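You operate a simulated robot arm through the tools that you are given. There is no shell and no other tool. Be economical: measure what you need, move in short steps, check, and stop when the job is done.

You are at the controls of a simulated robot arm. One attempt, no reset.

TASK
Trace the ring on the tile at N24 in black paint, with the light box on Mid.
Fine: set switch and dial before tracing; use the thin brush from the rack, no stray dabs, put it back; lay the traced tile in the free bay at N25; the yellow tile stays, clean.

It is judged by the outcome, as a careful person would: the job done as asked, and still so three seconds after it is handed in. It fails if anything else is knocked over, pushed out of place, dropped, spilled or broken.

THE ROBOT
A 7-joint arm with a two-finger parallel gripper, fixed in place. Base frame: the origin is at the foot of the arm, x ahead of it, y to its left, z up; the work surface is at about z = 0.004. Lengths are in m, angles in rad, forces in N, time in s.
With the tool pointing down near the work surface it reaches from about 0.22 to 0.58 m from the base axis. Its first joint turns from -1.152 to 1.152 rad. Payload 2.5 kg.
The TCP is the grasp point between the finger pads, 0.023 m short of the fingertips. In the tool frame z runs along the fingers and y along their closing line. Largest opening 0.094 m; finger width 0.038, thickness 0.01; the body of the gripper, 0.054 by 0.096 m, starts 0.039 m behind the TCP.
Orientation is that of the tool frame in the base frame, as [roll, pitch, yaw] about the fixed x, y, z axes, in that order (R = Rz(yaw) Ry(pitch) Rx(roll)). With the fingers straight down and closing along the base's y, the tool's x points along the base's -x, its y along +y and its z along -z.

THE INTERFACE
- The arm moves only by the tool jog_arm. Its argument "targets" is a list of rows, each an object (a shift or turn left out is 0, a gripper value left out holds the last) with "xyz": the shift along the tool's x, y, z in cm, a list of three; "turn": the turn, a rotation vector about the tool's x, y, z in rad, a list of three; "claw": the finger opening in cm, from 0 to 9.4. In form: [{"xyz": [tx, ty, tz], "turn": [wx, wy, wz], "claw": claw}, ...]. A call has 1 to 8 rows; each row is the pose to reach, as a shift and turn from the pose commanded when the call began, along the tool's axes at that moment. Rows are played at 5 a second. More than 0.05 m and 0.15 rad between two rows, or a gripper value outside its range, and nothing of the call is played. Where a pose cannot be reached the arm comes as near as it can. A force on the tool above 40 N (or 10 N above the force at the start of the call, whichever is more), or a blocked arm, ends the call early, and 0.2 s more pass. Each finger travels about 0.108 m/s and halts on what it meets, pressing with about 28 N; the grip force reading is that of the motor and also rises with nothing between the fingers. The clock runs only during rows and for 0.2 s after the last one: add rows that repeat a pose to give the fingers time. It gives the time, the measured TCP pose, the force on the tool (base axes), the opening and the grip force at its end, in the units of the frame above (readings bear some noise).
- Cameras (640 x 400 px; columns grow to the right, rows downward): "scene" is fixed at [0.1155, -0.4059, 0.5469]; the picture's right is [0.83, -0.55, 0.00], its down [-0.34, -0.52, -0.79] and it looks along [0.43, 0.66, -0.62] (base axes); focal length 244 px, centre (320, 200). "wrist" rides on the gripper at [-0.039, 0, -0.044] in the tool frame; the picture's right is [0.00, -1.00, 0.00], its down [0.97, 0.00, -0.24] and it looks along [0.24, 0.00, 0.97] (tool axes); focal length 218 px, centre (320, 200). There is no depth. A picture from a camera that has moved, and an enlarged one, comes with that camera's place and axes in the base frame and with its lens. The place of the scene camera against the robot may be out by one fixed shift of up to 0.012 m in any direction.
- camera(camera): a new picture of that camera. No time passes.
- close_up(camera, box): a new picture of the part [left, top, right, bottom] of that camera's present view, enlarged. No time passes.
- close_job(): hands the job in; it is judged then, once.

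Work in short steps. Places have to be worked out from the pictures, the camera data and where the tool is seen: move nearer, look again, correct. Check each grasp and each placing, and mend what went wrong. You have 120 turns and 64 pictures in all, those below and enlarged ones among them. Open the gripper and draw the arm clear of the work before you hand the job in, unless the task says otherwise; then end with one line.

The tools are called after "Request:" as a command line: name --argument value ..., lists and objects as JSON in quotes. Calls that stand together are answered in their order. jog_arm: Moves the arm, as the interface text tells. Its arguments: {"type":"object","properties":{"targets":{"type":"array","items":{"type":"object","properties":{"xyz":{"type":"array","items":{"type":"number"}},"turn":{"type":"array","items":{"type":"number"}},"claw":{"type":"number"}}}}},"required":["targets"]} The other tools are called the same way: camera (camera) takes a picture; close_up (camera, box) takes an enlarged picture of a part of a camera's view; close_job () hands the job in.

At the start:

```text
t: 0.0
tcp_pos: [0.4193, 0.0606, 0.3634]
ee_rot: [3.141, 0.0, 3.141]
force: [0.0, -0.2, 0.1]
width: 0.0939
gripper_force: 0.0
```

scene: 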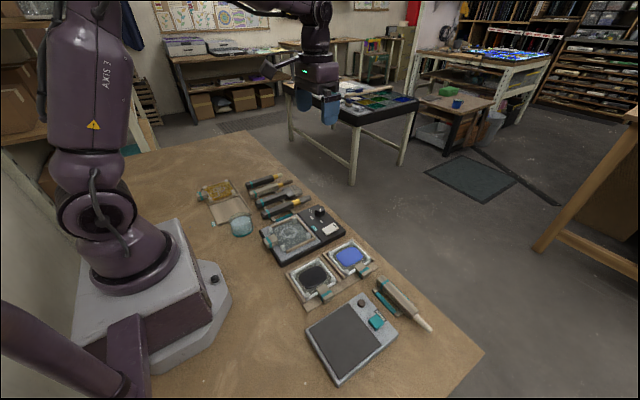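
wrist: 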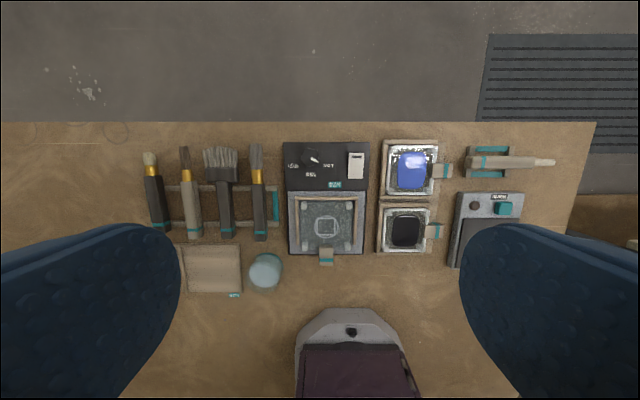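

I'll start with enlarged views of the bench from the wrist camera and the scene camera.

Request:
close_up --camera "wrist" --box '[270, 130, 450, 270]'

Request:
close_up --camera "wrist" --box '[130, 135, 300, 305]'

Request:
close_up --camera "wrist" --box '[430, 130, 570, 280]'

Request:
close_up --camera "scene" --box '[180, 160, 460, 390]'

```text
2.86 times, centred on (360, 200) of wrist
camera zoom: at [0.457, 0.0619, 0.4085], right [0.0, -1.0, 0.0], down [-0.97, 0.0, 0.24], along [-0.24, 0.0, -0.97], focal length 624 px, centre (206, 200)
```

zoom: 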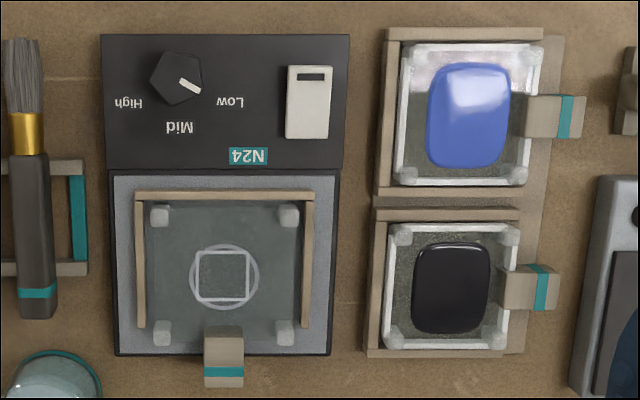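

```text
2.35 times, centred on (215, 220) of wrist
camera zoom: at [0.457, 0.0619, 0.4085], right [0.0, -1.0, 0.0], down [-0.97, 0.0, 0.24], along [-0.24, 0.0, -0.97], focal length 514 px, centre (567, 153)
```

zoom: 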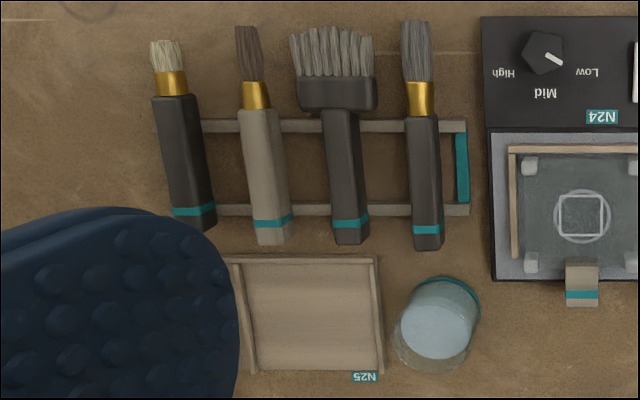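

```text
2.67 times, centred on (500, 205) of wrist
camera zoom: at [0.457, 0.0619, 0.4085], right [0.0, -1.0, 0.0], down [-0.97, 0.0, 0.24], along [-0.24, 0.0, -0.97], focal length 582 px, centre (-160, 187)
```

zoom: 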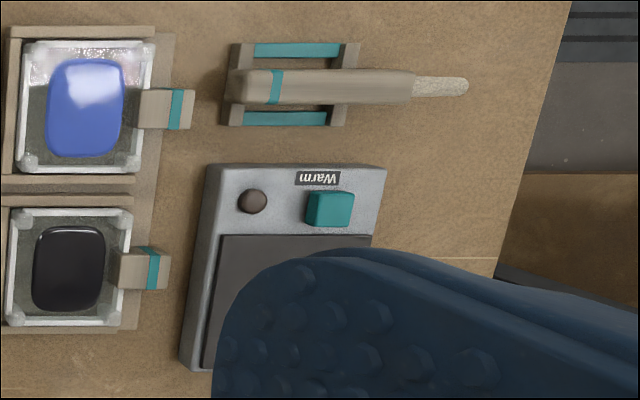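

```text
1.74 times, centred on (320, 275) of scene
camera zoom: at [0.1155, -0.4059, 0.5469], right [0.83, -0.55, 0.0], down [-0.34, -0.52, -0.79], along [0.43, 0.66, -0.62], focal length 424 px, centre (320, 70)
```

zoom: 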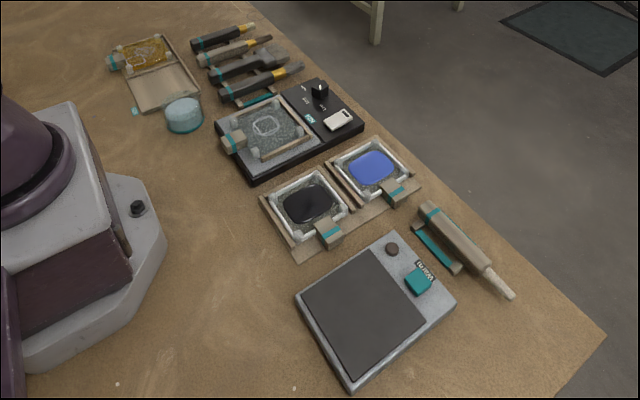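

The light box (N24) is centred near (0.37, 0.04). Its dial is on Low and the slot on its white switch is at the top, and the brushes and bay N25 are on the +y side. I'll lower the wrist over the light box for a closer look.

Request:
jog_arm --targets '[{"xyz": [0.5, -0.3, 4]}, {"xyz": [1, -0.6, 8]}, {"xyz": [1, -1, 12]}, {"xyz": [1, -1, 14]}]'

Request:
camera --camera "wrist"

```text
t: 1.0
tcp_pos: [0.4107, 0.0513, 0.225]
ee_rot: [3.141, -0.001, -3.141]
force: [0.3, 0.4, 0.8]
width: 0.0941
gripper_force: 0.0
```

```text
57 pictures are left
camera wrist: at [0.448, 0.0517, 0.2681], right [0.0, -1.0, 0.0], down [-0.97, 0.0, 0.24], along [-0.24, 0.0, -0.97], focal length 218 px, centre (320, 200)
```

wrist: 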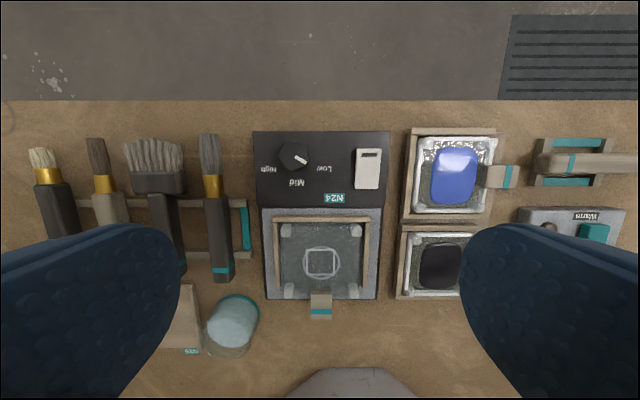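

The dial, switch and tile are clearer from here. I'll enlarge the control area and the tile.

Request:
close_up --camera "wrist" --box '[250, 125, 400, 215]'

Request:
close_up --camera "wrist" --box '[255, 205, 385, 325]'

Request:
close_up --camera "wrist" --box '[20, 125, 260, 285]'

```text
4.27 times, centred on (325, 170) of wrist
camera zoom: at [0.448, 0.0517, 0.2681], right [0.0, -1.0, 0.0], down [-0.97, 0.0, 0.24], along [-0.24, 0.0, -0.97], focal length 931 px, centre (299, 328)
```

zoom: 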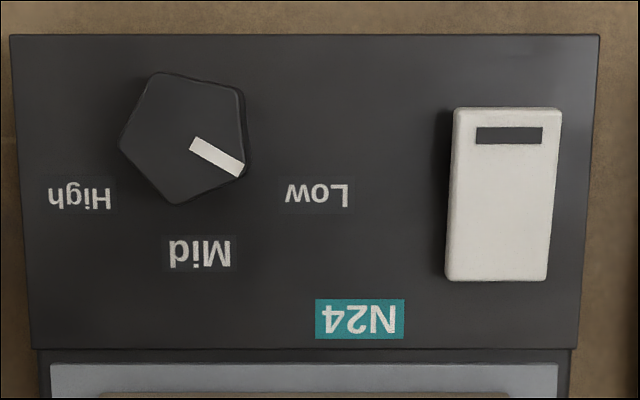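

```text
3.33 times, centred on (320, 265) of wrist
camera zoom: at [0.448, 0.0517, 0.2681], right [0.0, -1.0, 0.0], down [-0.97, 0.0, 0.24], along [-0.24, 0.0, -0.97], focal length 728 px, centre (320, -17)
```

zoom: 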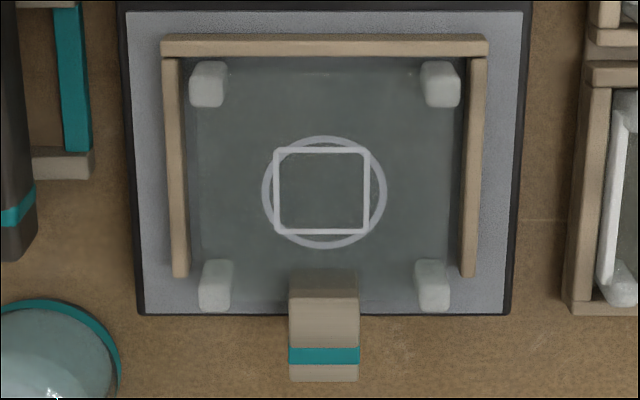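

```text
2.50 times, centred on (140, 205) of wrist
camera zoom: at [0.448, 0.0517, 0.2681], right [0.0, -1.0, 0.0], down [-0.97, 0.0, 0.24], along [-0.24, 0.0, -0.97], focal length 546 px, centre (770, 188)
```

zoom: 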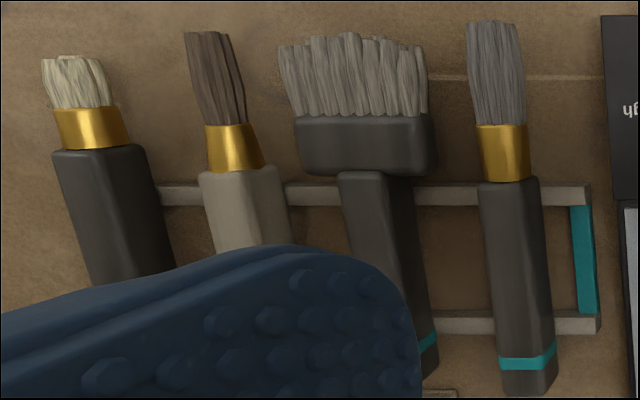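

The dial top is near (0.439, 0.0785, 0.045) and the rocker switch near (0.4245, 0.001). I'll check the rocker's tilt and the thin brush from the side with the scene camera.

Request:
close_up --camera "scene" --box '[290, 195, 360, 245]'

Request:
close_up --camera "scene" --box '[190, 165, 320, 245]'

```text
8.00 times, centred on (325, 220) of scene
camera zoom: at [0.1155, -0.4059, 0.5469], right [0.83, -0.55, 0.0], down [-0.34, -0.52, -0.79], along [0.43, 0.66, -0.62], focal length 1950 px, centre (280, 40)
```

zoom: 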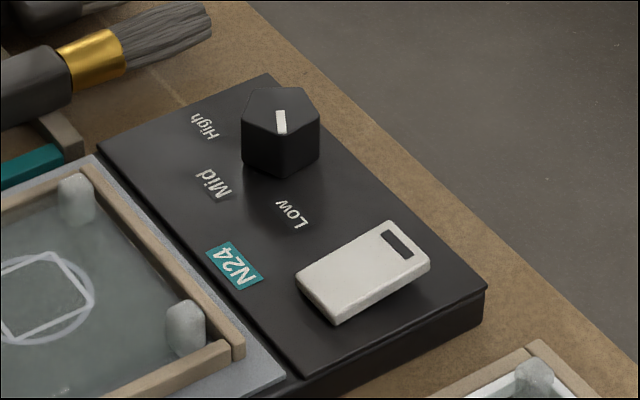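

```text
4.92 times, centred on (255, 205) of scene
camera zoom: at [0.1155, -0.4059, 0.5469], right [0.83, -0.55, 0.0], down [-0.34, -0.52, -0.79], along [0.43, 0.66, -0.62], focal length 1200 px, centre (640, 175)
```

zoom: 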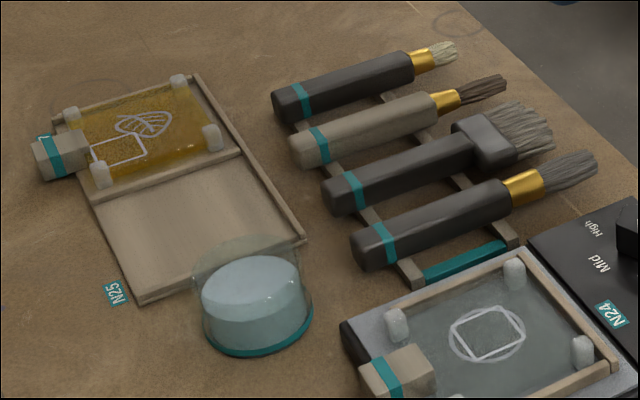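

The rocker's marked far end (+x) is up, so that end needs pressing. The thin pointed brush is the grey-handled one, second from the +y end. Dial first: I'll move above it with the closing line rotated +30° about tool z.

Request:
jog_arm --targets '[{"xyz": [-0.7, 0.7, 3], "turn": [0, 0, 0.13], "claw": 7}, {"xyz": [-1.4, 1.4, 6], "turn": [0, 0, 0.26], "claw": 5.5}, {"xyz": [-2.1, 2.1, 9], "turn": [0, 0, 0.39], "claw": 5.5}, {"xyz": [-2.83, 2.72, 12], "turn": [0, 0, 0.5236], "claw": 5.5}, {"xyz": [-2.83, 2.72, 12.5], "turn": [0, 0, 0.5236], "claw": 5.5}]'

Request:
camera --camera "wrist"

Request:
close_up --camera "scene" --box '[270, 165, 370, 245]'

```text
t: 2.2
tcp_pos: [0.4378, 0.0784, 0.0993]
ee_rot: [3.141, -0.001, 2.617]
force: [-0.8, 0.8, 0.5]
width: 0.0554
gripper_force: 0.0
```

```text
51 pictures are left
camera wrist: at [0.4701, 0.0592, 0.1433], right [-0.5, -0.87, 0.0], down [-0.84, 0.49, 0.24], along [-0.21, 0.12, -0.97], focal length 218 px, centre (320, 200)
```

wrist: 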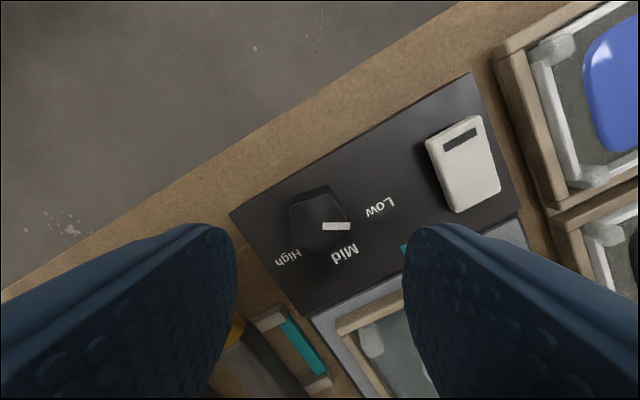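

```text
5.00 times, centred on (320, 205) of scene
camera zoom: at [0.1155, -0.4059, 0.5469], right [0.83, -0.55, 0.0], down [-0.34, -0.52, -0.79], along [0.43, 0.66, -0.62], focal length 1218 px, centre (320, 175)
```

zoom: 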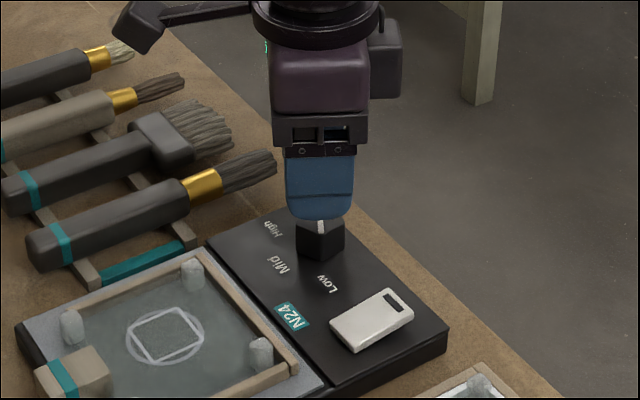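

The pointer lines up with the closing line, and the dial sits about 0.35 cm toward tool -x. I'll correct for that, go down around the knob and close.

Request:
jog_arm --targets '[{"xyz": [-0.35, 0, 2.5], "claw": 5.5}, {"xyz": [-0.35, 0, 4.6], "claw": 5.5}, {"xyz": [-0.35, 0, 4.6], "claw": 5.5}, {"xyz": [-0.35, 0, 4.6], "claw": 2.4}, {"xyz": [-0.35, 0, 4.6], "claw": 2.4}]'

Request:
close_up --camera "scene" --box '[270, 165, 370, 245]'

```text
t: 3.4
tcp_pos: [0.4405, 0.0766, 0.0531]
ee_rot: [-3.139, -0.001, 2.617]
force: [-3.2, -7.6, -0.1]
width: 0.0298
gripper_force: 45.3
```

```text
5.00 times, centred on (320, 205) of scene
camera zoom: at [0.1155, -0.4059, 0.5469], right [0.83, -0.55, 0.0], down [-0.34, -0.52, -0.79], along [0.43, 0.66, -0.62], focal length 1218 px, centre (320, 175)
```

zoom: 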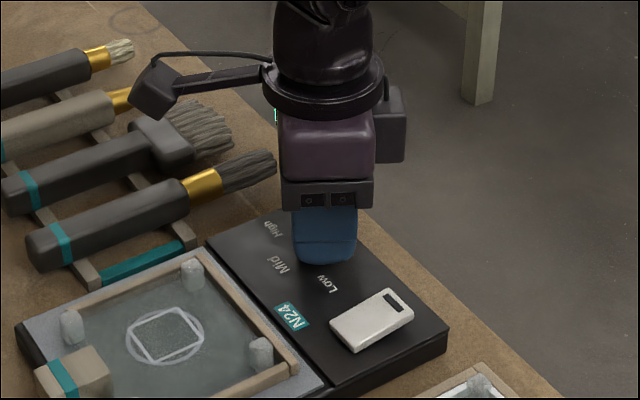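

The knob is gripped at 0.0298 wide with a small side force. Now I'll turn it 60° clockwise, which is +tool z.

Request:
jog_arm --targets '[{"turn": [0, 0, 0.14]}, {"turn": [0, 0, 0.28]}, {"turn": [0, 0, 0.42]}, {"turn": [0, 0, 0.56]}, {"turn": [0, 0, 0.7]}, {"turn": [0, 0, 0.84]}, {"turn": [0, 0, 0.96]}, {"turn": [0, 0, 1.05]}]'

```text
t: 5.2
tcp_pos: [0.4386, 0.0769, 0.0543]
ee_rot: [-3.136, 0.002, 1.565]
force: [-26.3, -18.1, 19.9]
width: 0.0298
gripper_force: 44.6
```

The turn is complete, with some side load. I'll open, lift and look.

Request:
jog_arm --targets '[{"claw": 3.6}, {"claw": 5.5}, {"claw": 5.5}, {"xyz": [0, 0, -3], "claw": 5.5}, {"xyz": [0, 0, -6], "claw": 5.5}]'

Request:
camera --camera "wrist"

```text
t: 6.4
tcp_pos: [0.4409, 0.0776, 0.1118]
ee_rot: [3.14, 0.0, 1.569]
force: [0.2, 0.6, -0.5]
width: 0.0549
gripper_force: 0.1
```

```text
48 pictures are left
camera wrist: at [0.4392, 0.0378, 0.1572], right [-1.0, 0.0, 0.0], down [0.0, 0.97, 0.24], along [0.0, 0.24, -0.97], focal length 218 px, centre (320, 200)
```

wrist: 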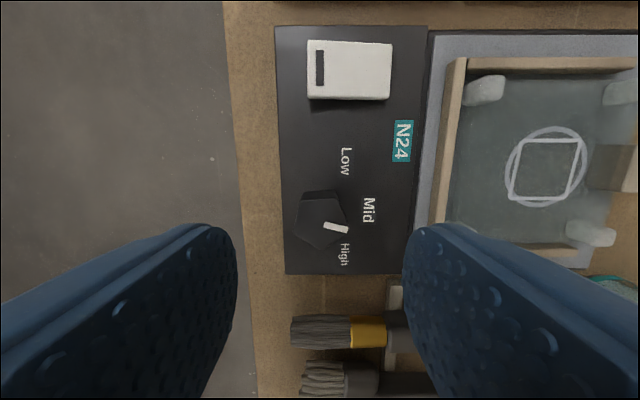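

The pointer looks slightly past Mid, so I'll enlarge it.

Request:
close_up --camera "wrist" --box '[275, 130, 425, 280]'

```text
2.67 times, centred on (350, 205) of wrist
camera zoom: at [0.4392, 0.0378, 0.1572], right [-1.0, 0.0, 0.0], down [0.0, 0.97, 0.24], along [0.0, 0.24, -0.97], focal length 582 px, centre (240, 187)
```

zoom: 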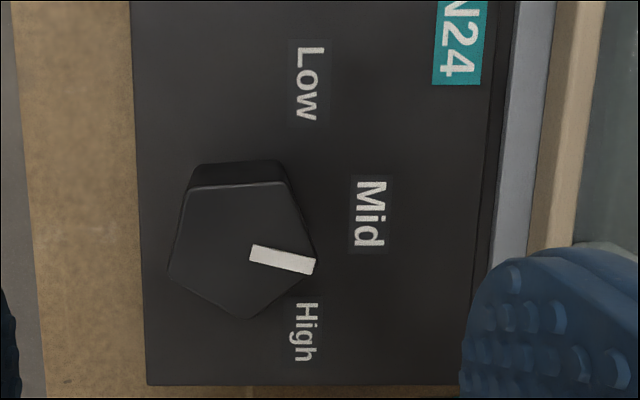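

The pointer is about 13° past Mid toward High. I'll regrip with the closing line along the pointer (+0.22) and turn back 0.22.

Request:
jog_arm --targets '[{"xyz": [0.05, -0.1, 1], "turn": [0, 0, 0.12], "claw": 5}, {"xyz": [0.05, -0.1, 3.5], "turn": [0, 0, 0.22], "claw": 5}, {"xyz": [0.05, -0.1, 5.9], "turn": [0, 0, 0.22], "claw": 5}, {"xyz": [0.05, -0.1, 5.9], "turn": [0, 0, 0.22], "claw": 2.7}, {"xyz": [0.05, -0.1, 5.9], "turn": [0, 0, 0.22], "claw": 2.7}, {"xyz": [0.05, -0.1, 5.9], "turn": [0, 0, 0.11], "claw": 2.7}, {"xyz": [0.05, -0.1, 5.9], "turn": [0, 0, 0.0], "claw": 2.7}, {"xyz": [0.05, -0.1, 5.9], "turn": [0, 0, 0.0], "claw": 2.7}]'

Request:
jog_arm --targets '[{"claw": 4}, {"claw": 5}, {"xyz": [0, 0, -3], "claw": 5}, {"xyz": [0, 0, -6], "claw": 5}]'

Request:
close_up --camera "wrist" --box '[275, 130, 425, 280]'

```text
t: 8.2
tcp_pos: [0.4393, 0.0761, 0.0538]
ee_rot: [3.141, 0.0, 1.571]
force: [6.3, 1.1, -3.3]
width: 0.0298
gripper_force: 44.8
```

```text
t: 9.2
tcp_pos: [0.4383, 0.079, 0.1135]
ee_rot: [-3.14, 0.0, 1.568]
force: [0.0, -0.6, 0.6]
width: 0.0502
gripper_force: 0.2
```

```text
2.67 times, centred on (350, 205) of wrist
camera zoom: at [0.4373, 0.0402, 0.1577], right [-1.0, 0.0, 0.0], down [0.0, 0.97, 0.24], along [0.0, 0.24, -0.97], focal length 582 px, centre (240, 187)
```

zoom: 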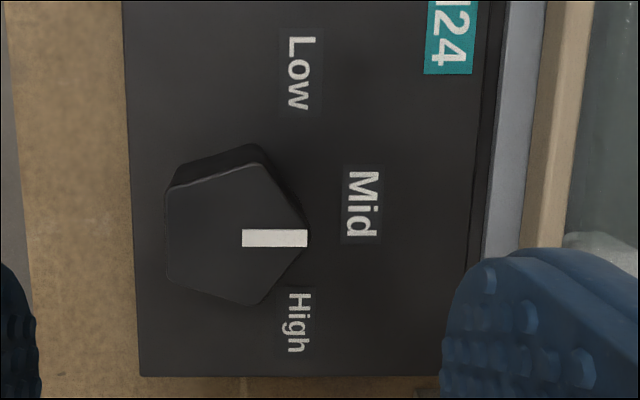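

The pointer is now squarely on Mid. Next I'll close the fingers and move over the rocker's raised end, about (0.442, 0.001).

Request:
jog_arm --targets '[{"xyz": [-3.9, 0.2, 0], "claw": 2}, {"xyz": [-7.8, 0.35, 0], "claw": 0}, {"xyz": [-7.8, 0.35, 2], "claw": 0}, {"xyz": [-7.8, 0.35, 3.5], "claw": 0}]'

Request:
close_up --camera "scene" --box '[280, 165, 380, 245]'

```text
t: 10.2
tcp_pos: [0.4403, -0.002, 0.0799]
ee_rot: [-3.141, 0.0, 1.569]
force: [0.1, 0.4, -0.9]
width: 0.0
gripper_force: 28.1
```

```text
5.00 times, centred on (330, 205) of scene
camera zoom: at [0.1155, -0.4059, 0.5469], right [0.83, -0.55, 0.0], down [-0.34, -0.52, -0.79], along [0.43, 0.66, -0.62], focal length 1218 px, centre (270, 175)
```

zoom: 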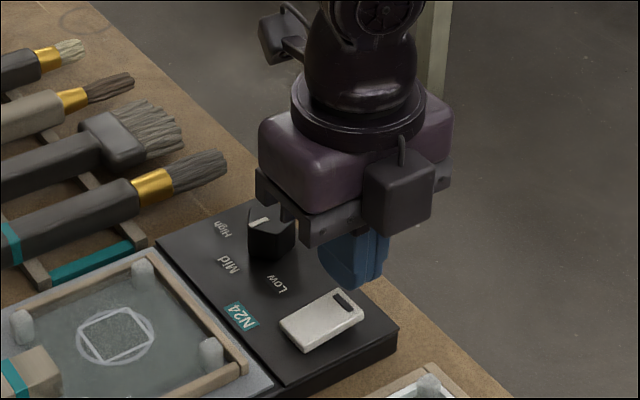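

The fingertip is aligned over the marked end at z ≈ 0.057. I'll press down in small steps; the force limit guards the move.

Request:
jog_arm --targets '[{"xyz": [0, 0, 1.2]}, {"xyz": [0, 0, 1.7]}, {"xyz": [0, 0, 2.1]}, {"xyz": [0, 0, 2.4]}, {"xyz": [0, 0, 2.6]}]'

Request:
close_up --camera "scene" --box '[240, 185, 380, 265]'

```text
t: 11.4
tcp_pos: [0.4402, -0.0012, 0.0554]
ee_rot: [-3.141, -0.001, 1.568]
force: [-14.2, -1.3, 32.6]
width: 0.0002
gripper_force: 28.1
```

```text
4.57 times, centred on (310, 225) of scene
camera zoom: at [0.1154, -0.4059, 0.547], right [0.83, -0.55, 0.0], down [-0.34, -0.52, -0.79], along [0.43, 0.66, -0.62], focal length 1114 px, centre (366, 86)
```

zoom: 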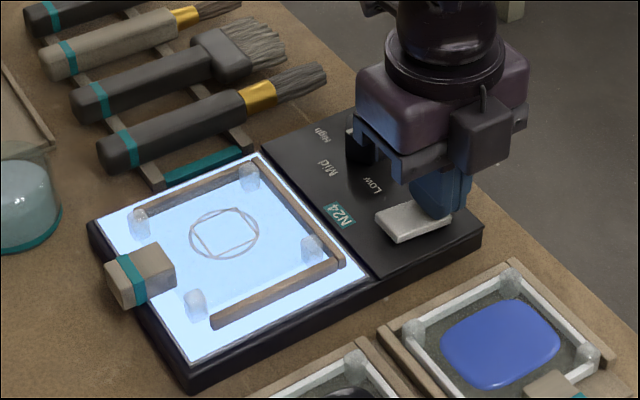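

The light box is lit and the dial is on Mid. I'll lift off and head toward the brush rack, rotating back as I go.

Request:
jog_arm --targets '[{"xyz": [0, 0, -4]}, {"xyz": [0, 0, -8]}, {"xyz": [3, -1, -11], "turn": [0, 0, -0.14], "claw": 3}, {"xyz": [7, -1, -13], "turn": [0, 0, -0.28], "claw": 5}, {"xyz": [11, -2, -14], "turn": [0, 0, -0.42], "claw": 5}, {"xyz": [15, -2.5, -14], "turn": [0, 0, -0.56], "claw": 5}, {"xyz": [19, -3, -14], "turn": [0, 0, -0.7], "claw": 5}, {"xyz": [23, -4, -14], "turn": [0, 0, -0.84], "claw": 5}]'

```text
t: 13.2
tcp_pos: [0.4031, 0.2285, 0.1943]
ee_rot: [3.141, 0.0, 2.41]
force: [-0.3, 0.7, 0.5]
width: 0.0503
gripper_force: 0.1
```

Now at (0.403, 0.229). I'll finish the rotation and move above the thin brush.

Request:
jog_arm --targets '[{"xyz": [1.4, 0.4, 0], "turn": [0, 0, -0.146]}, {"xyz": [2.8, 0.8, 0], "turn": [0, 0, -0.292]}, {"xyz": [4.2, 1.2, 0], "turn": [0, 0, -0.438]}, {"xyz": [5.7, 1.6, 0], "turn": [0, 0, -0.584]}, {"xyz": [7.1, 1.94, 0], "turn": [0, 0, -0.73]}, {"xyz": [7.1, 1.94, 0], "turn": [0, 0, -0.73]}]'

Request:
camera --camera "wrist"

```text
t: 14.6
tcp_pos: [0.3637, 0.2926, 0.1949]
ee_rot: [3.142, -0.001, 3.139]
force: [0.0, 0.2, -0.2]
width: 0.05
gripper_force: 0.0
```

```text
43 pictures are left
camera wrist: at [0.4014, 0.2918, 0.2384], right [0.0, -1.0, 0.0], down [-0.97, 0.0, 0.24], along [-0.24, 0.0, -0.97], focal length 218 px, centre (320, 200)
```

wrist: 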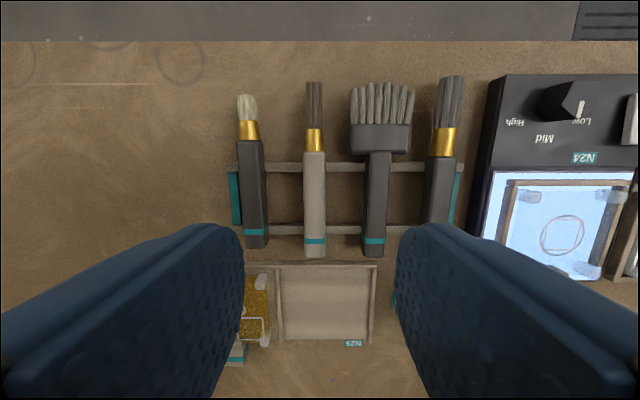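

The thin brush runs along x at y ≈ 0.297, from butt x ≈ 0.288 to tip ≈ 0.457, with rack rails at x ≈ 0.312 and 0.381. I'll go down over x = 0.347 between the rails with a 4 cm opening.

Request:
jog_arm --targets '[{"xyz": [0.8, 0.2, 4], "claw": 4.2}, {"xyz": [1.67, 0.42, 8], "claw": 4.2}, {"xyz": [1.67, 0.42, 12], "claw": 4.2}, {"xyz": [1.67, 0.42, 12.5], "claw": 4.2}]'

Request:
camera --camera "wrist"

Request:
close_up --camera "scene" --box '[200, 155, 320, 235]'

```text
t: 15.6
tcp_pos: [0.3447, 0.2972, 0.0687]
ee_rot: [-3.141, 0.0, 3.139]
force: [-0.7, 0.3, -0.4]
width: 0.0418
gripper_force: 0.1
```

```text
42 pictures are left
camera wrist: at [0.3832, 0.297, 0.1135], right [0.0, -1.0, 0.0], down [-0.97, 0.0, 0.24], along [-0.24, 0.0, -0.97], focal length 218 px, centre (320, 200)
```

wrist: 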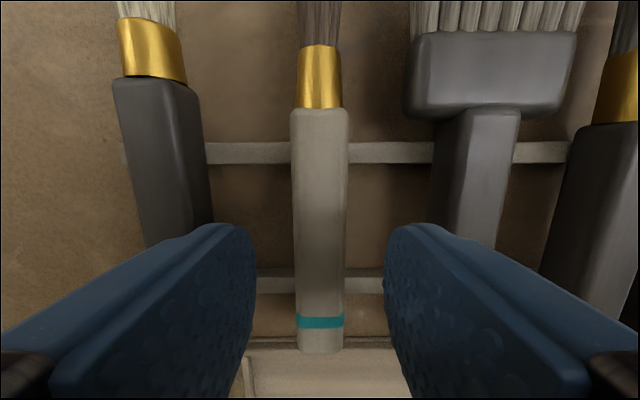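

```text
5.00 times, centred on (260, 195) of scene
camera zoom: at [0.1155, -0.4059, 0.5469], right [0.83, -0.55, 0.0], down [-0.34, -0.52, -0.79], along [0.43, 0.66, -0.62], focal length 1218 px, centre (620, 225)
```

zoom: 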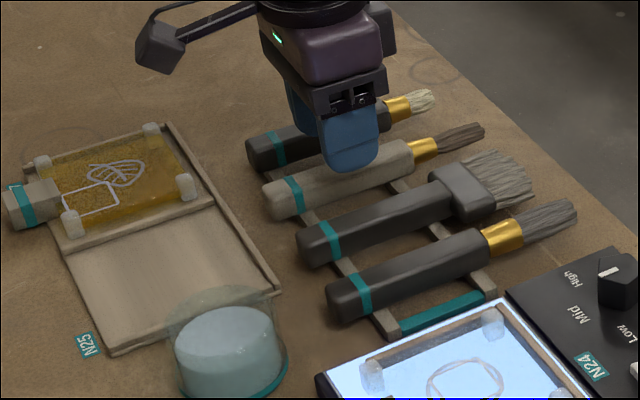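

Centred on the handle. I'll descend to TCP z ≈ 0.03 and close.

Request:
jog_arm --targets '[{"xyz": [-0.1, 0, 2]}, {"xyz": [-0.1, 0, 3.8]}, {"xyz": [-0.1, 0, 3.8]}, {"xyz": [-0.1, 0, 3.8], "claw": 1}, {"xyz": [-0.1, 0, 3.8], "claw": 1}, {"xyz": [-0.1, 0, 3.8], "claw": 1}]'

Request:
close_up --camera "scene" --box '[200, 155, 320, 235]'

```text
t: 17.0
tcp_pos: [0.3469, 0.2982, 0.0309]
ee_rot: [3.142, -0.001, 3.139]
force: [-0.1, 0.2, -0.1]
width: 0.0214
gripper_force: 28.3
```

```text
5.00 times, centred on (260, 195) of scene
camera zoom: at [0.1155, -0.4059, 0.5469], right [0.83, -0.55, 0.0], down [-0.34, -0.52, -0.79], along [0.43, 0.66, -0.62], focal length 1218 px, centre (620, 225)
```

zoom: 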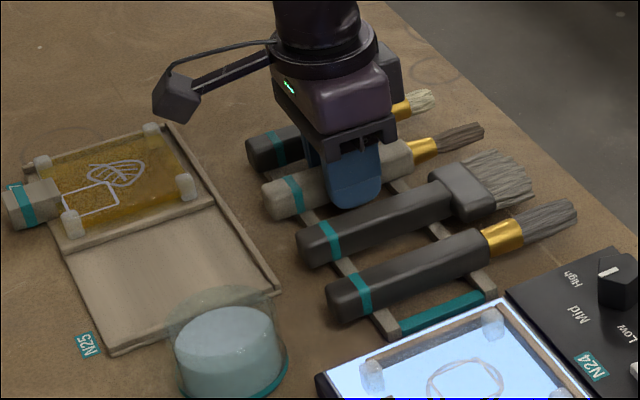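

The brush is held (width 0.0214), with grasp pose TCP (0.347, 0.298, 0.031). I'll lift straight up and look from the scene camera to find the tip in the tool frame.

Request:
jog_arm --targets '[{"xyz": [0, 0, -2]}, {"xyz": [0, 0, -5]}, {"xyz": [0, 0, -9]}, {"xyz": [0, 0, -13]}, {"xyz": [0, 0, -15]}, {"xyz": [0, 0, -15]}]'

Request:
close_up --camera "scene" --box '[220, 105, 310, 165]'

```text
t: 18.4
tcp_pos: [0.3459, 0.2959, 0.1795]
ee_rot: [-3.141, 0.0, 3.138]
force: [-0.3, -0.3, -1.8]
width: 0.0214
gripper_force: 28.0
```

```text
6.67 times, centred on (265, 135) of scene
camera zoom: at [0.1155, -0.4059, 0.5469], right [0.83, -0.55, 0.0], down [-0.34, -0.52, -0.79], along [0.43, 0.66, -0.62], focal length 1625 px, centre (687, 633)
```

zoom: 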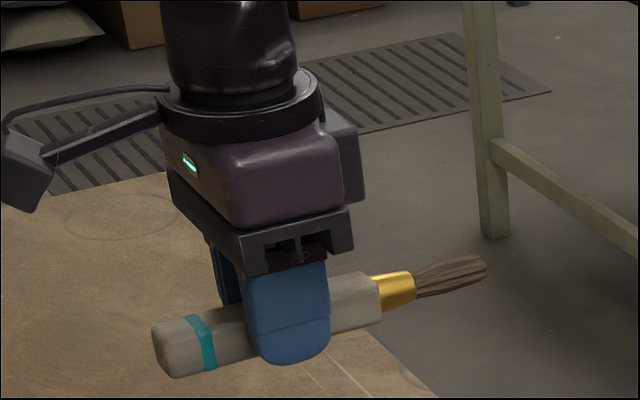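

The brush lifted cleanly and the tip sits about 0.11 m ahead of the TCP and about 1 cm below it. I'll carry it high toward the light box while rotating so the brush points to -y.

Request:
jog_arm --targets '[{"xyz": [-0.4, -4, -1], "turn": [0, 0, 0.14]}, {"xyz": [-0.8, -8, -2], "turn": [0, 0, 0.28]}, {"xyz": [-1.2, -12, -2], "turn": [0, 0, 0.42]}, {"xyz": [-1.6, -16, -2], "turn": [0, 0, 0.56]}, {"xyz": [-2, -20, -2], "turn": [0, 0, 0.7]}, {"xyz": [-2.4, -23, -2], "turn": [0, 0, 0.84]}, {"xyz": [-2.4, -25.1, -2], "turn": [0, 0, 0.98]}, {"xyz": [-2.4, -25.1, -2], "turn": [0, 0, 1.12]}]'

Request:
jog_arm --targets '[{"turn": [0, 0, 0.14]}, {"turn": [0, 0, 0.28]}, {"turn": [0, 0, 0.42]}, {"turn": [0, 0, 0.45]}, {"turn": [0, 0, 0.45]}, {"turn": [0, 0, 0.45]}]'

Request:
camera --camera "wrist"

```text
t: 20.2
tcp_pos: [0.3718, 0.0427, 0.2016]
ee_rot: [-3.141, -0.001, 2.016]
force: [-0.2, 0.3, -0.9]
width: 0.0216
gripper_force: 27.7
```

```text
t: 21.6
tcp_pos: [0.3707, 0.0447, 0.1999]
ee_rot: [-3.14, 0.001, 1.568]
force: [-0.1, -0.1, -0.5]
width: 0.0215
gripper_force: 28.1
```

```text
38 pictures are left
camera wrist: at [0.3699, 0.0061, 0.2447], right [-1.0, 0.0, 0.0], down [0.0, 0.97, 0.24], along [0.0, 0.24, -0.97], focal length 218 px, centre (320, 200)
```

wrist: 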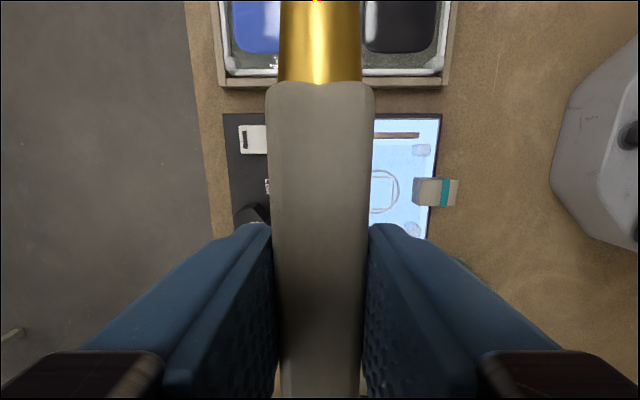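

The handle partly blocks the ring, so I'll shift +x for a clear view of both the ring and the black well.

Request:
jog_arm --targets '[{"xyz": [0, 2.5, 1]}, {"xyz": [0, 5, 2]}, {"xyz": [0, 5, 2]}, {"xyz": [0, 5, 2]}]'

Request:
close_up --camera "wrist" --box '[370, 130, 530, 230]'

Request:
close_up --camera "wrist" --box '[370, 0, 530, 100]'

Request:
close_up --camera "scene" --box '[240, 195, 380, 305]'

```text
t: 22.6
tcp_pos: [0.4213, 0.044, 0.18]
ee_rot: [-3.141, 0.001, 1.571]
force: [-0.2, 0.1, 0.2]
width: 0.0214
gripper_force: 27.8
```

```text
4.00 times, centred on (450, 180) of wrist
camera zoom: at [0.4203, 0.005, 0.2248], right [-1.0, 0.0, 0.0], down [0.0, 0.97, 0.24], along [0.0, 0.24, -0.97], focal length 873 px, centre (-200, 280)
```

zoom: 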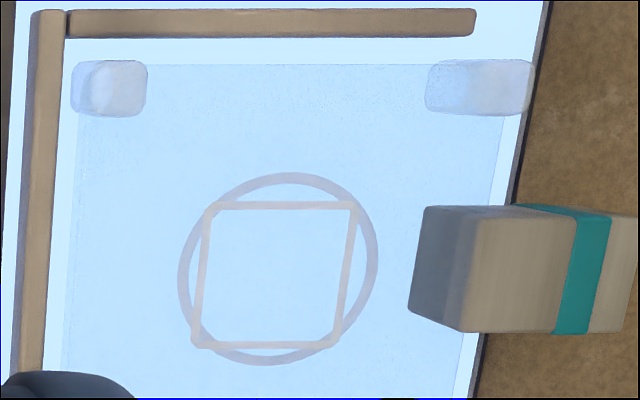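

```text
4.00 times, centred on (450, 50) of wrist
camera zoom: at [0.4203, 0.005, 0.2248], right [-1.0, 0.0, 0.0], down [0.0, 0.97, 0.24], along [0.0, 0.24, -0.97], focal length 873 px, centre (-200, 800)
```

zoom: 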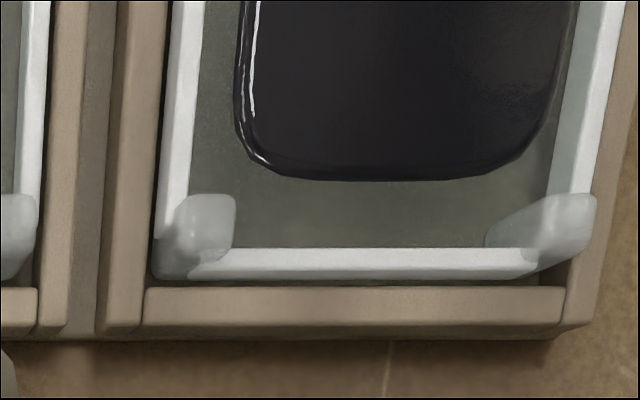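

```text
3.64 times, centred on (310, 250) of scene
camera zoom: at [0.1156, -0.4059, 0.5469], right [0.83, -0.55, 0.0], down [-0.34, -0.52, -0.79], along [0.43, 0.66, -0.62], focal length 886 px, centre (356, 18)
```

zoom: 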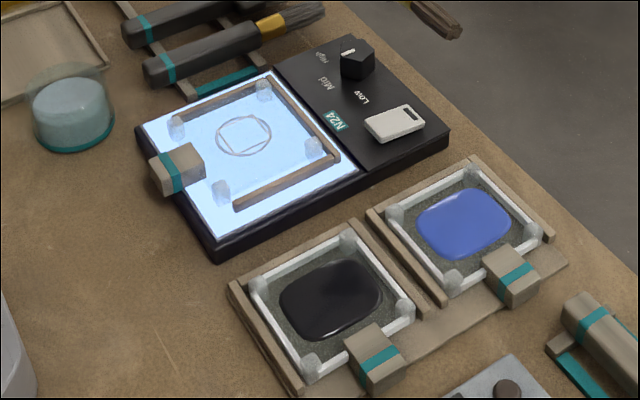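

The ring centre is about (0.311, 0.0505, z ≈ 0.03) with radius ≈ 0.0214, and the black pool centre is about (0.299, -0.10). I'll tilt the brush 0.7 rad tip-down and move to hover over the black pool.

Request:
jog_arm --targets '[{"xyz": [-1.3, -2.5, 0], "turn": [0, 0.14, 0]}, {"xyz": [-2.6, -5, 0], "turn": [0, 0.28, 0]}, {"xyz": [-3.9, -7.5, 0], "turn": [0, 0.42, 0]}, {"xyz": [-5.2, -10, 0], "turn": [0, 0.56, 0]}, {"xyz": [-6.55, -12.2, 1], "turn": [0, 0.7, 0]}, {"xyz": [-6.55, -12.2, 3], "turn": [0, 0.7, 0]}, {"xyz": [-6.55, -12.2, 3], "turn": [0, 0.7, 0]}]'

Request:
close_up --camera "scene" --box '[240, 195, 380, 305]'

```text
t: 24.2
tcp_pos: [0.3005, -0.0195, 0.1519]
ee_rot: [3.141, -0.701, 1.568]
force: [-0.3, 0.6, -1.1]
width: 0.0216
gripper_force: 27.9
```

```text
3.64 times, centred on (310, 250) of scene
camera zoom: at [0.1155, -0.4059, 0.5469], right [0.83, -0.55, 0.0], down [-0.34, -0.52, -0.79], along [0.43, 0.66, -0.62], focal length 886 px, centre (356, 18)
```

zoom: 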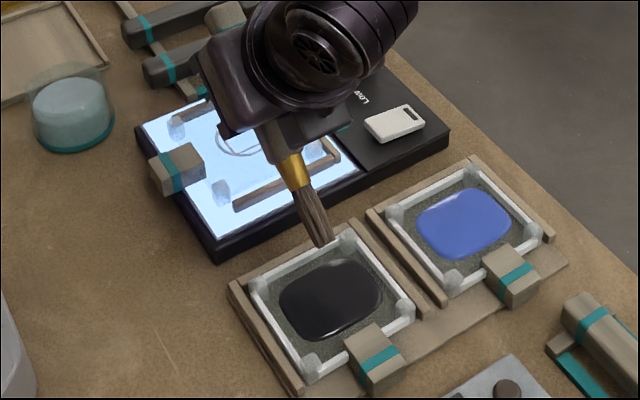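

The tip hovers over the pool at about z = 0.07. I'll lower it straight down 4.5 cm, which in tool axes is (-0.645, 0, 0.764) per unit, and check.

Request:
jog_arm --targets '[{"xyz": [-1.3, 0, 1.53]}, {"xyz": [-2.58, 0, 3.06]}, {"xyz": [-2.9, 0, 3.44]}, {"xyz": [-2.9, 0, 3.44]}]'

Request:
close_up --camera "scene" --box '[290, 235, 360, 305]'

```text
t: 25.2
tcp_pos: [0.2995, -0.0205, 0.1059]
ee_rot: [-3.141, -0.699, 1.568]
force: [0.7, 0.2, -2.1]
width: 0.0216
gripper_force: 27.7
```

```text
5.71 times, centred on (325, 270) of scene
camera zoom: at [0.1155, -0.4059, 0.5469], right [0.83, -0.55, 0.0], down [-0.34, -0.52, -0.79], along [0.43, 0.66, -0.62], focal length 1393 px, centre (291, -200)
```

zoom: 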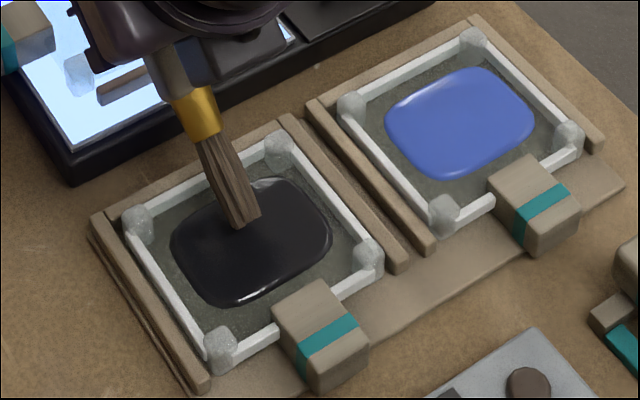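

The tip is over the middle of the pool with perhaps 1 cm to go. I'll lower 1 cm more in small steps.

Request:
jog_arm --targets '[{"xyz": [-0.26, 0, 0.31]}, {"xyz": [-0.45, 0, 0.535]}, {"xyz": [-0.645, 0, 0.764]}, {"xyz": [-0.645, 0, 0.764]}]'

Request:
close_up --camera "scene" --box '[290, 235, 360, 305]'

```text
t: 26.2
tcp_pos: [0.2994, -0.0212, 0.0958]
ee_rot: [3.14, -0.701, 1.572]
force: [0.2, 4.3, 13.5]
width: 0.0218
gripper_force: 28.0
```

```text
5.71 times, centred on (325, 270) of scene
camera zoom: at [0.1155, -0.4059, 0.5469], right [0.83, -0.55, 0.0], down [-0.34, -0.52, -0.79], along [0.43, 0.66, -0.62], focal length 1393 px, centre (291, -200)
```

zoom: 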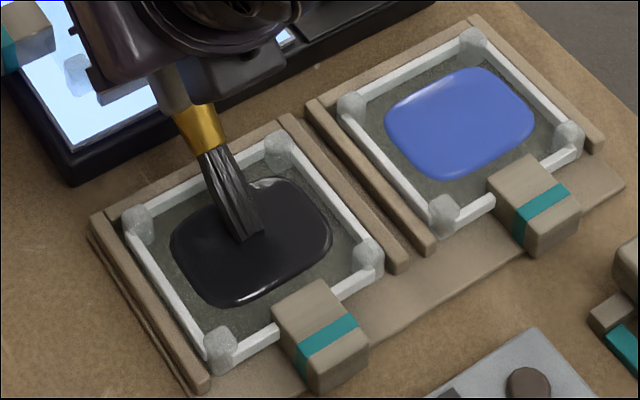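

The bristles are black and the contact shows as 13 N. I'll lift clear, carry the brush over, and hover above the near (-y) point of the ring.

Request:
jog_arm --targets '[{"xyz": [1.94, 0, -2.29]}, {"xyz": [3.87, 0, -4.58]}, {"xyz": [6.93, 0.4, -2.0]}, {"xyz": [9.98, 0.8, 0.58]}, {"xyz": [13.71, 1.16, 3.73]}, {"xyz": [12.29, 1.16, 5.41]}, {"xyz": [12.29, 1.16, 5.41]}]'

Request:
close_up --camera "scene" --box '[250, 195, 340, 265]'

```text
t: 27.8
tcp_pos: [0.3131, 0.1082, 0.1321]
ee_rot: [3.142, -0.7, 1.567]
force: [0.1, 0.3, -1.1]
width: 0.0214
gripper_force: 28.4
```

```text
5.71 times, centred on (295, 230) of scene
camera zoom: at [0.1156, -0.4059, 0.5469], right [0.83, -0.55, 0.0], down [-0.34, -0.52, -0.79], along [0.43, 0.66, -0.62], focal length 1393 px, centre (463, 29)
```

zoom: 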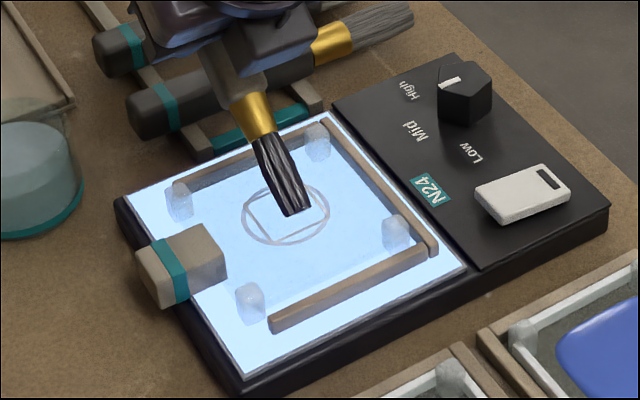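

The tip hovers over the ring's interior and needs about +4 mm in x and -2 mm in y. I'll correct that while lowering 1 cm, then check with less parallax.

Request:
jog_arm --targets '[{"xyz": [-0.4, 0.4, 0.32]}, {"xyz": [-0.8, 0.4, 0.635]}, {"xyz": [-0.8, 0.4, 0.635]}, {"xyz": [-0.8, 0.4, 0.635]}]'

Request:
close_up --camera "scene" --box '[270, 215, 320, 255]'

```text
t: 28.8
tcp_pos: [0.3143, 0.1068, 0.123]
ee_rot: [3.141, -0.702, 1.568]
force: [-0.3, 0.0, 0.1]
width: 0.0213
gripper_force: 28.2
```

```text
10.00 times, centred on (295, 235) of scene
camera zoom: at [0.1155, -0.4059, 0.5469], right [0.83, -0.55, 0.0], down [-0.34, -0.52, -0.79], along [0.43, 0.66, -0.62], focal length 2437 px, centre (570, -150)
```

zoom: 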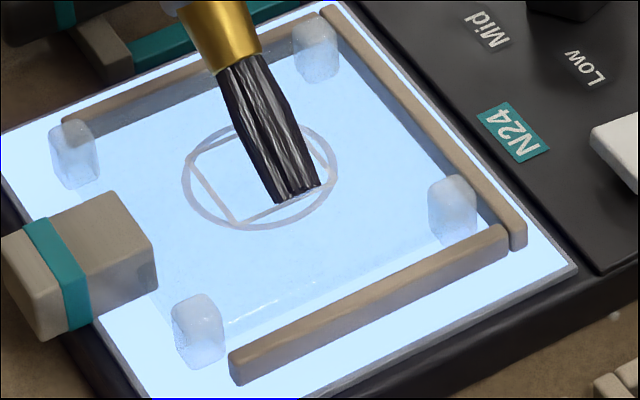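

The tip is now about above the near point of the ring. I'll lower another 6 mm and re-check the gap and force.

Request:
jog_arm --targets '[{"xyz": [-0.2, 0, 0.23]}, {"xyz": [-0.387, 0, 0.458]}, {"xyz": [-0.387, 0, 0.458]}, {"xyz": [-0.387, 0, 0.458]}]'

Request:
close_up --camera "scene" --box '[270, 215, 320, 255]'

```text
t: 29.8
tcp_pos: [0.3157, 0.1063, 0.1165]
ee_rot: [-3.141, -0.701, 1.57]
force: [-0.2, -0.1, 0.2]
width: 0.0215
gripper_force: 28.2
```

```text
10.00 times, centred on (295, 235) of scene
camera zoom: at [0.1155, -0.4059, 0.5469], right [0.83, -0.55, 0.0], down [-0.34, -0.52, -0.79], along [0.43, 0.66, -0.62], focal length 2437 px, centre (570, -150)
```

zoom: 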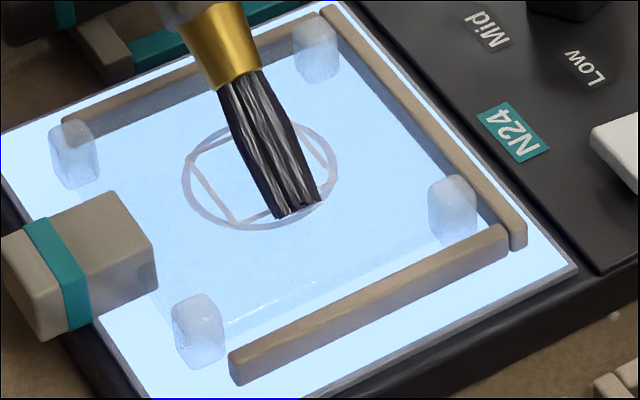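

There's still no contact and the gap is about 3–4 mm. I'll step down another 3 mm and read the force.

Request:
jog_arm --targets '[{"xyz": [-0.1, 0, 0.115]}, {"xyz": [-0.194, 0, 0.229]}, {"xyz": [-0.194, 0, 0.229]}, {"xyz": [-0.194, 0, 0.229]}]'

```text
t: 30.8
tcp_pos: [0.3154, 0.1061, 0.1132]
ee_rot: [-3.141, -0.7, 1.567]
force: [0.3, -0.3, -1.0]
width: 0.0215
gripper_force: 27.7
```

Still no contact. I'll step down 1.5 mm more.

Request:
jog_arm --targets '[{"xyz": [-0.05, 0, 0.06]}, {"xyz": [-0.097, 0, 0.115]}, {"xyz": [-0.097, 0, 0.115]}]'

Request:
close_up --camera "scene" --box '[270, 215, 320, 255]'

```text
t: 31.6
tcp_pos: [0.3141, 0.1075, 0.1132]
ee_rot: [3.141, -0.699, 1.568]
force: [-0.6, 0.3, 9.8]
width: 0.0215
gripper_force: 28.2
```

```text
10.00 times, centred on (295, 235) of scene
camera zoom: at [0.1155, -0.4059, 0.5469], right [0.83, -0.55, 0.0], down [-0.34, -0.52, -0.79], along [0.43, 0.66, -0.62], focal length 2437 px, centre (570, -150)
```

zoom: 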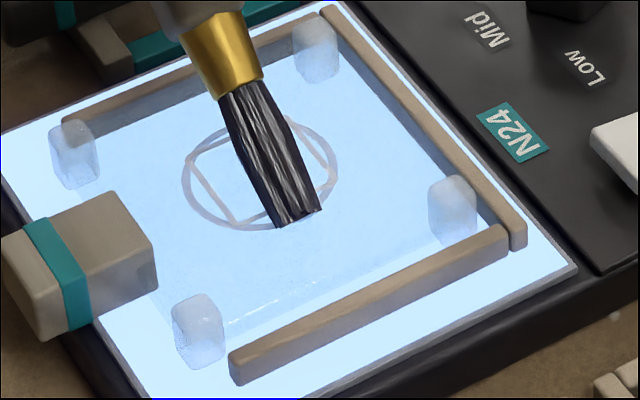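

There is light contact at 10 N, with the tip edge on the ring's near point, about 1.4 mm to +x of it. I'll start tracing with R = 21 mm, first a 72° arc toward +x.

Request:
jog_arm --targets '[{"xyz": [0.035, 0.188, 0.03]}, {"xyz": [0.094, 0.509, 0.079]}, {"xyz": [0.19, 0.813, 0.16]}, {"xyz": [0.322, 1.094, 0.271]}, {"xyz": [0.486, 1.345, 0.409]}, {"xyz": [0.678, 1.559, 0.571]}, {"xyz": [0.893, 1.731, 0.752]}, {"xyz": [1.125, 1.857, 0.948]}]'

Request:
close_up --camera "scene" --box '[270, 215, 320, 255]'

```text
t: 33.4
tcp_pos: [0.333, 0.1198, 0.1119]
ee_rot: [3.141, -0.698, 1.569]
force: [-0.3, -0.6, -0.3]
width: 0.0215
gripper_force: 27.9
```

```text
10.00 times, centred on (295, 235) of scene
camera zoom: at [0.1155, -0.4059, 0.5469], right [0.83, -0.55, 0.0], down [-0.34, -0.52, -0.79], along [0.43, 0.66, -0.62], focal length 2437 px, centre (570, -150)
```

zoom: 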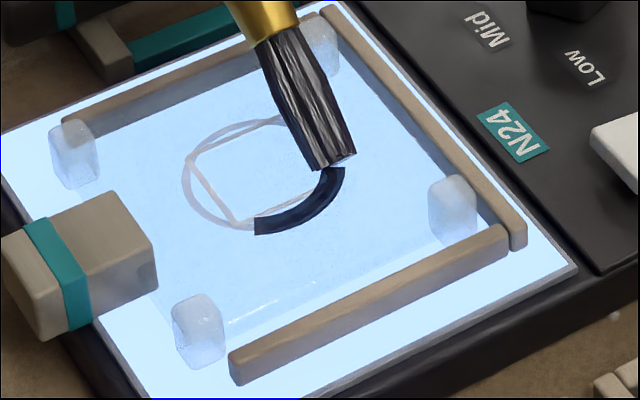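

Black paint follows the ring with good centring. Contact force has dropped to about 0, so I'll press 0.5 mm lower and continue the next 72°.

Request:
jog_arm --targets '[{"xyz": [0.22, 0.077, 0.24]}, {"xyz": [0.466, 0.103, 0.454]}, {"xyz": [0.717, 0.077, 0.665]}, {"xyz": [0.963, 0, 0.872]}, {"xyz": [1.195, -0.126, 1.068]}, {"xyz": [1.41, -0.298, 1.249]}, {"xyz": [1.602, -0.512, 1.411]}, {"xyz": [1.766, -0.763, 1.549]}]'

Request:
close_up --camera "scene" --box '[270, 215, 320, 255]'

```text
t: 35.2
tcp_pos: [0.3248, 0.1446, 0.1113]
ee_rot: [3.142, -0.7, 1.569]
force: [1.6, -1.3, 6.3]
width: 0.0216
gripper_force: 28.1
```

```text
10.00 times, centred on (295, 235) of scene
camera zoom: at [0.1155, -0.4059, 0.5469], right [0.83, -0.55, 0.0], down [-0.34, -0.52, -0.79], along [0.43, 0.66, -0.62], focal length 2437 px, centre (570, -150)
```

zoom: 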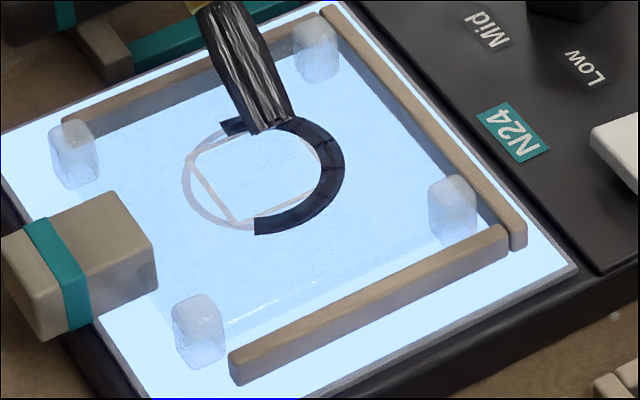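

The trace follows the ring and the force is 6 N. I'll continue around the far side.

Request:
jog_arm --targets '[{"xyz": [0.132, -0.281, 0.111]}, {"xyz": [0.228, -0.585, 0.192]}, {"xyz": [0.287, -0.906, 0.242]}, {"xyz": [0.307, -1.234, 0.258]}, {"xyz": [0.287, -1.562, 0.242]}, {"xyz": [0.228, -1.883, 0.192]}, {"xyz": [0.132, -2.187, 0.111]}, {"xyz": [0, -2.468, 0]}]'

Request:
close_up --camera "scene" --box '[270, 215, 320, 255]'

```text
t: 37.0
tcp_pos: [0.3008, 0.1445, 0.1113]
ee_rot: [3.141, -0.7, 1.568]
force: [1.7, 0.2, 3.1]
width: 0.0214
gripper_force: 28.4
```

```text
10.00 times, centred on (295, 235) of scene
camera zoom: at [0.1155, -0.4059, 0.5469], right [0.83, -0.55, 0.0], down [-0.34, -0.52, -0.79], along [0.43, 0.66, -0.62], focal length 2437 px, centre (570, -150)
```

zoom: 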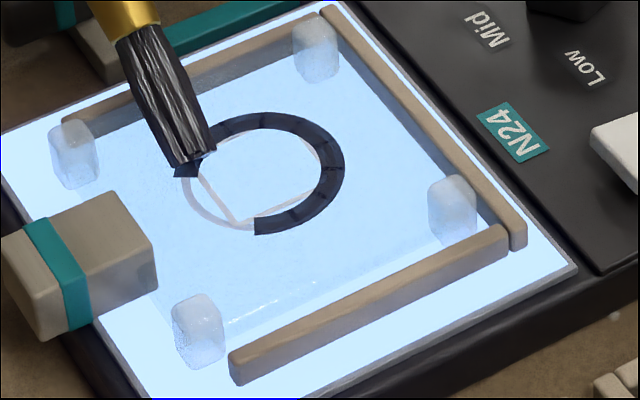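

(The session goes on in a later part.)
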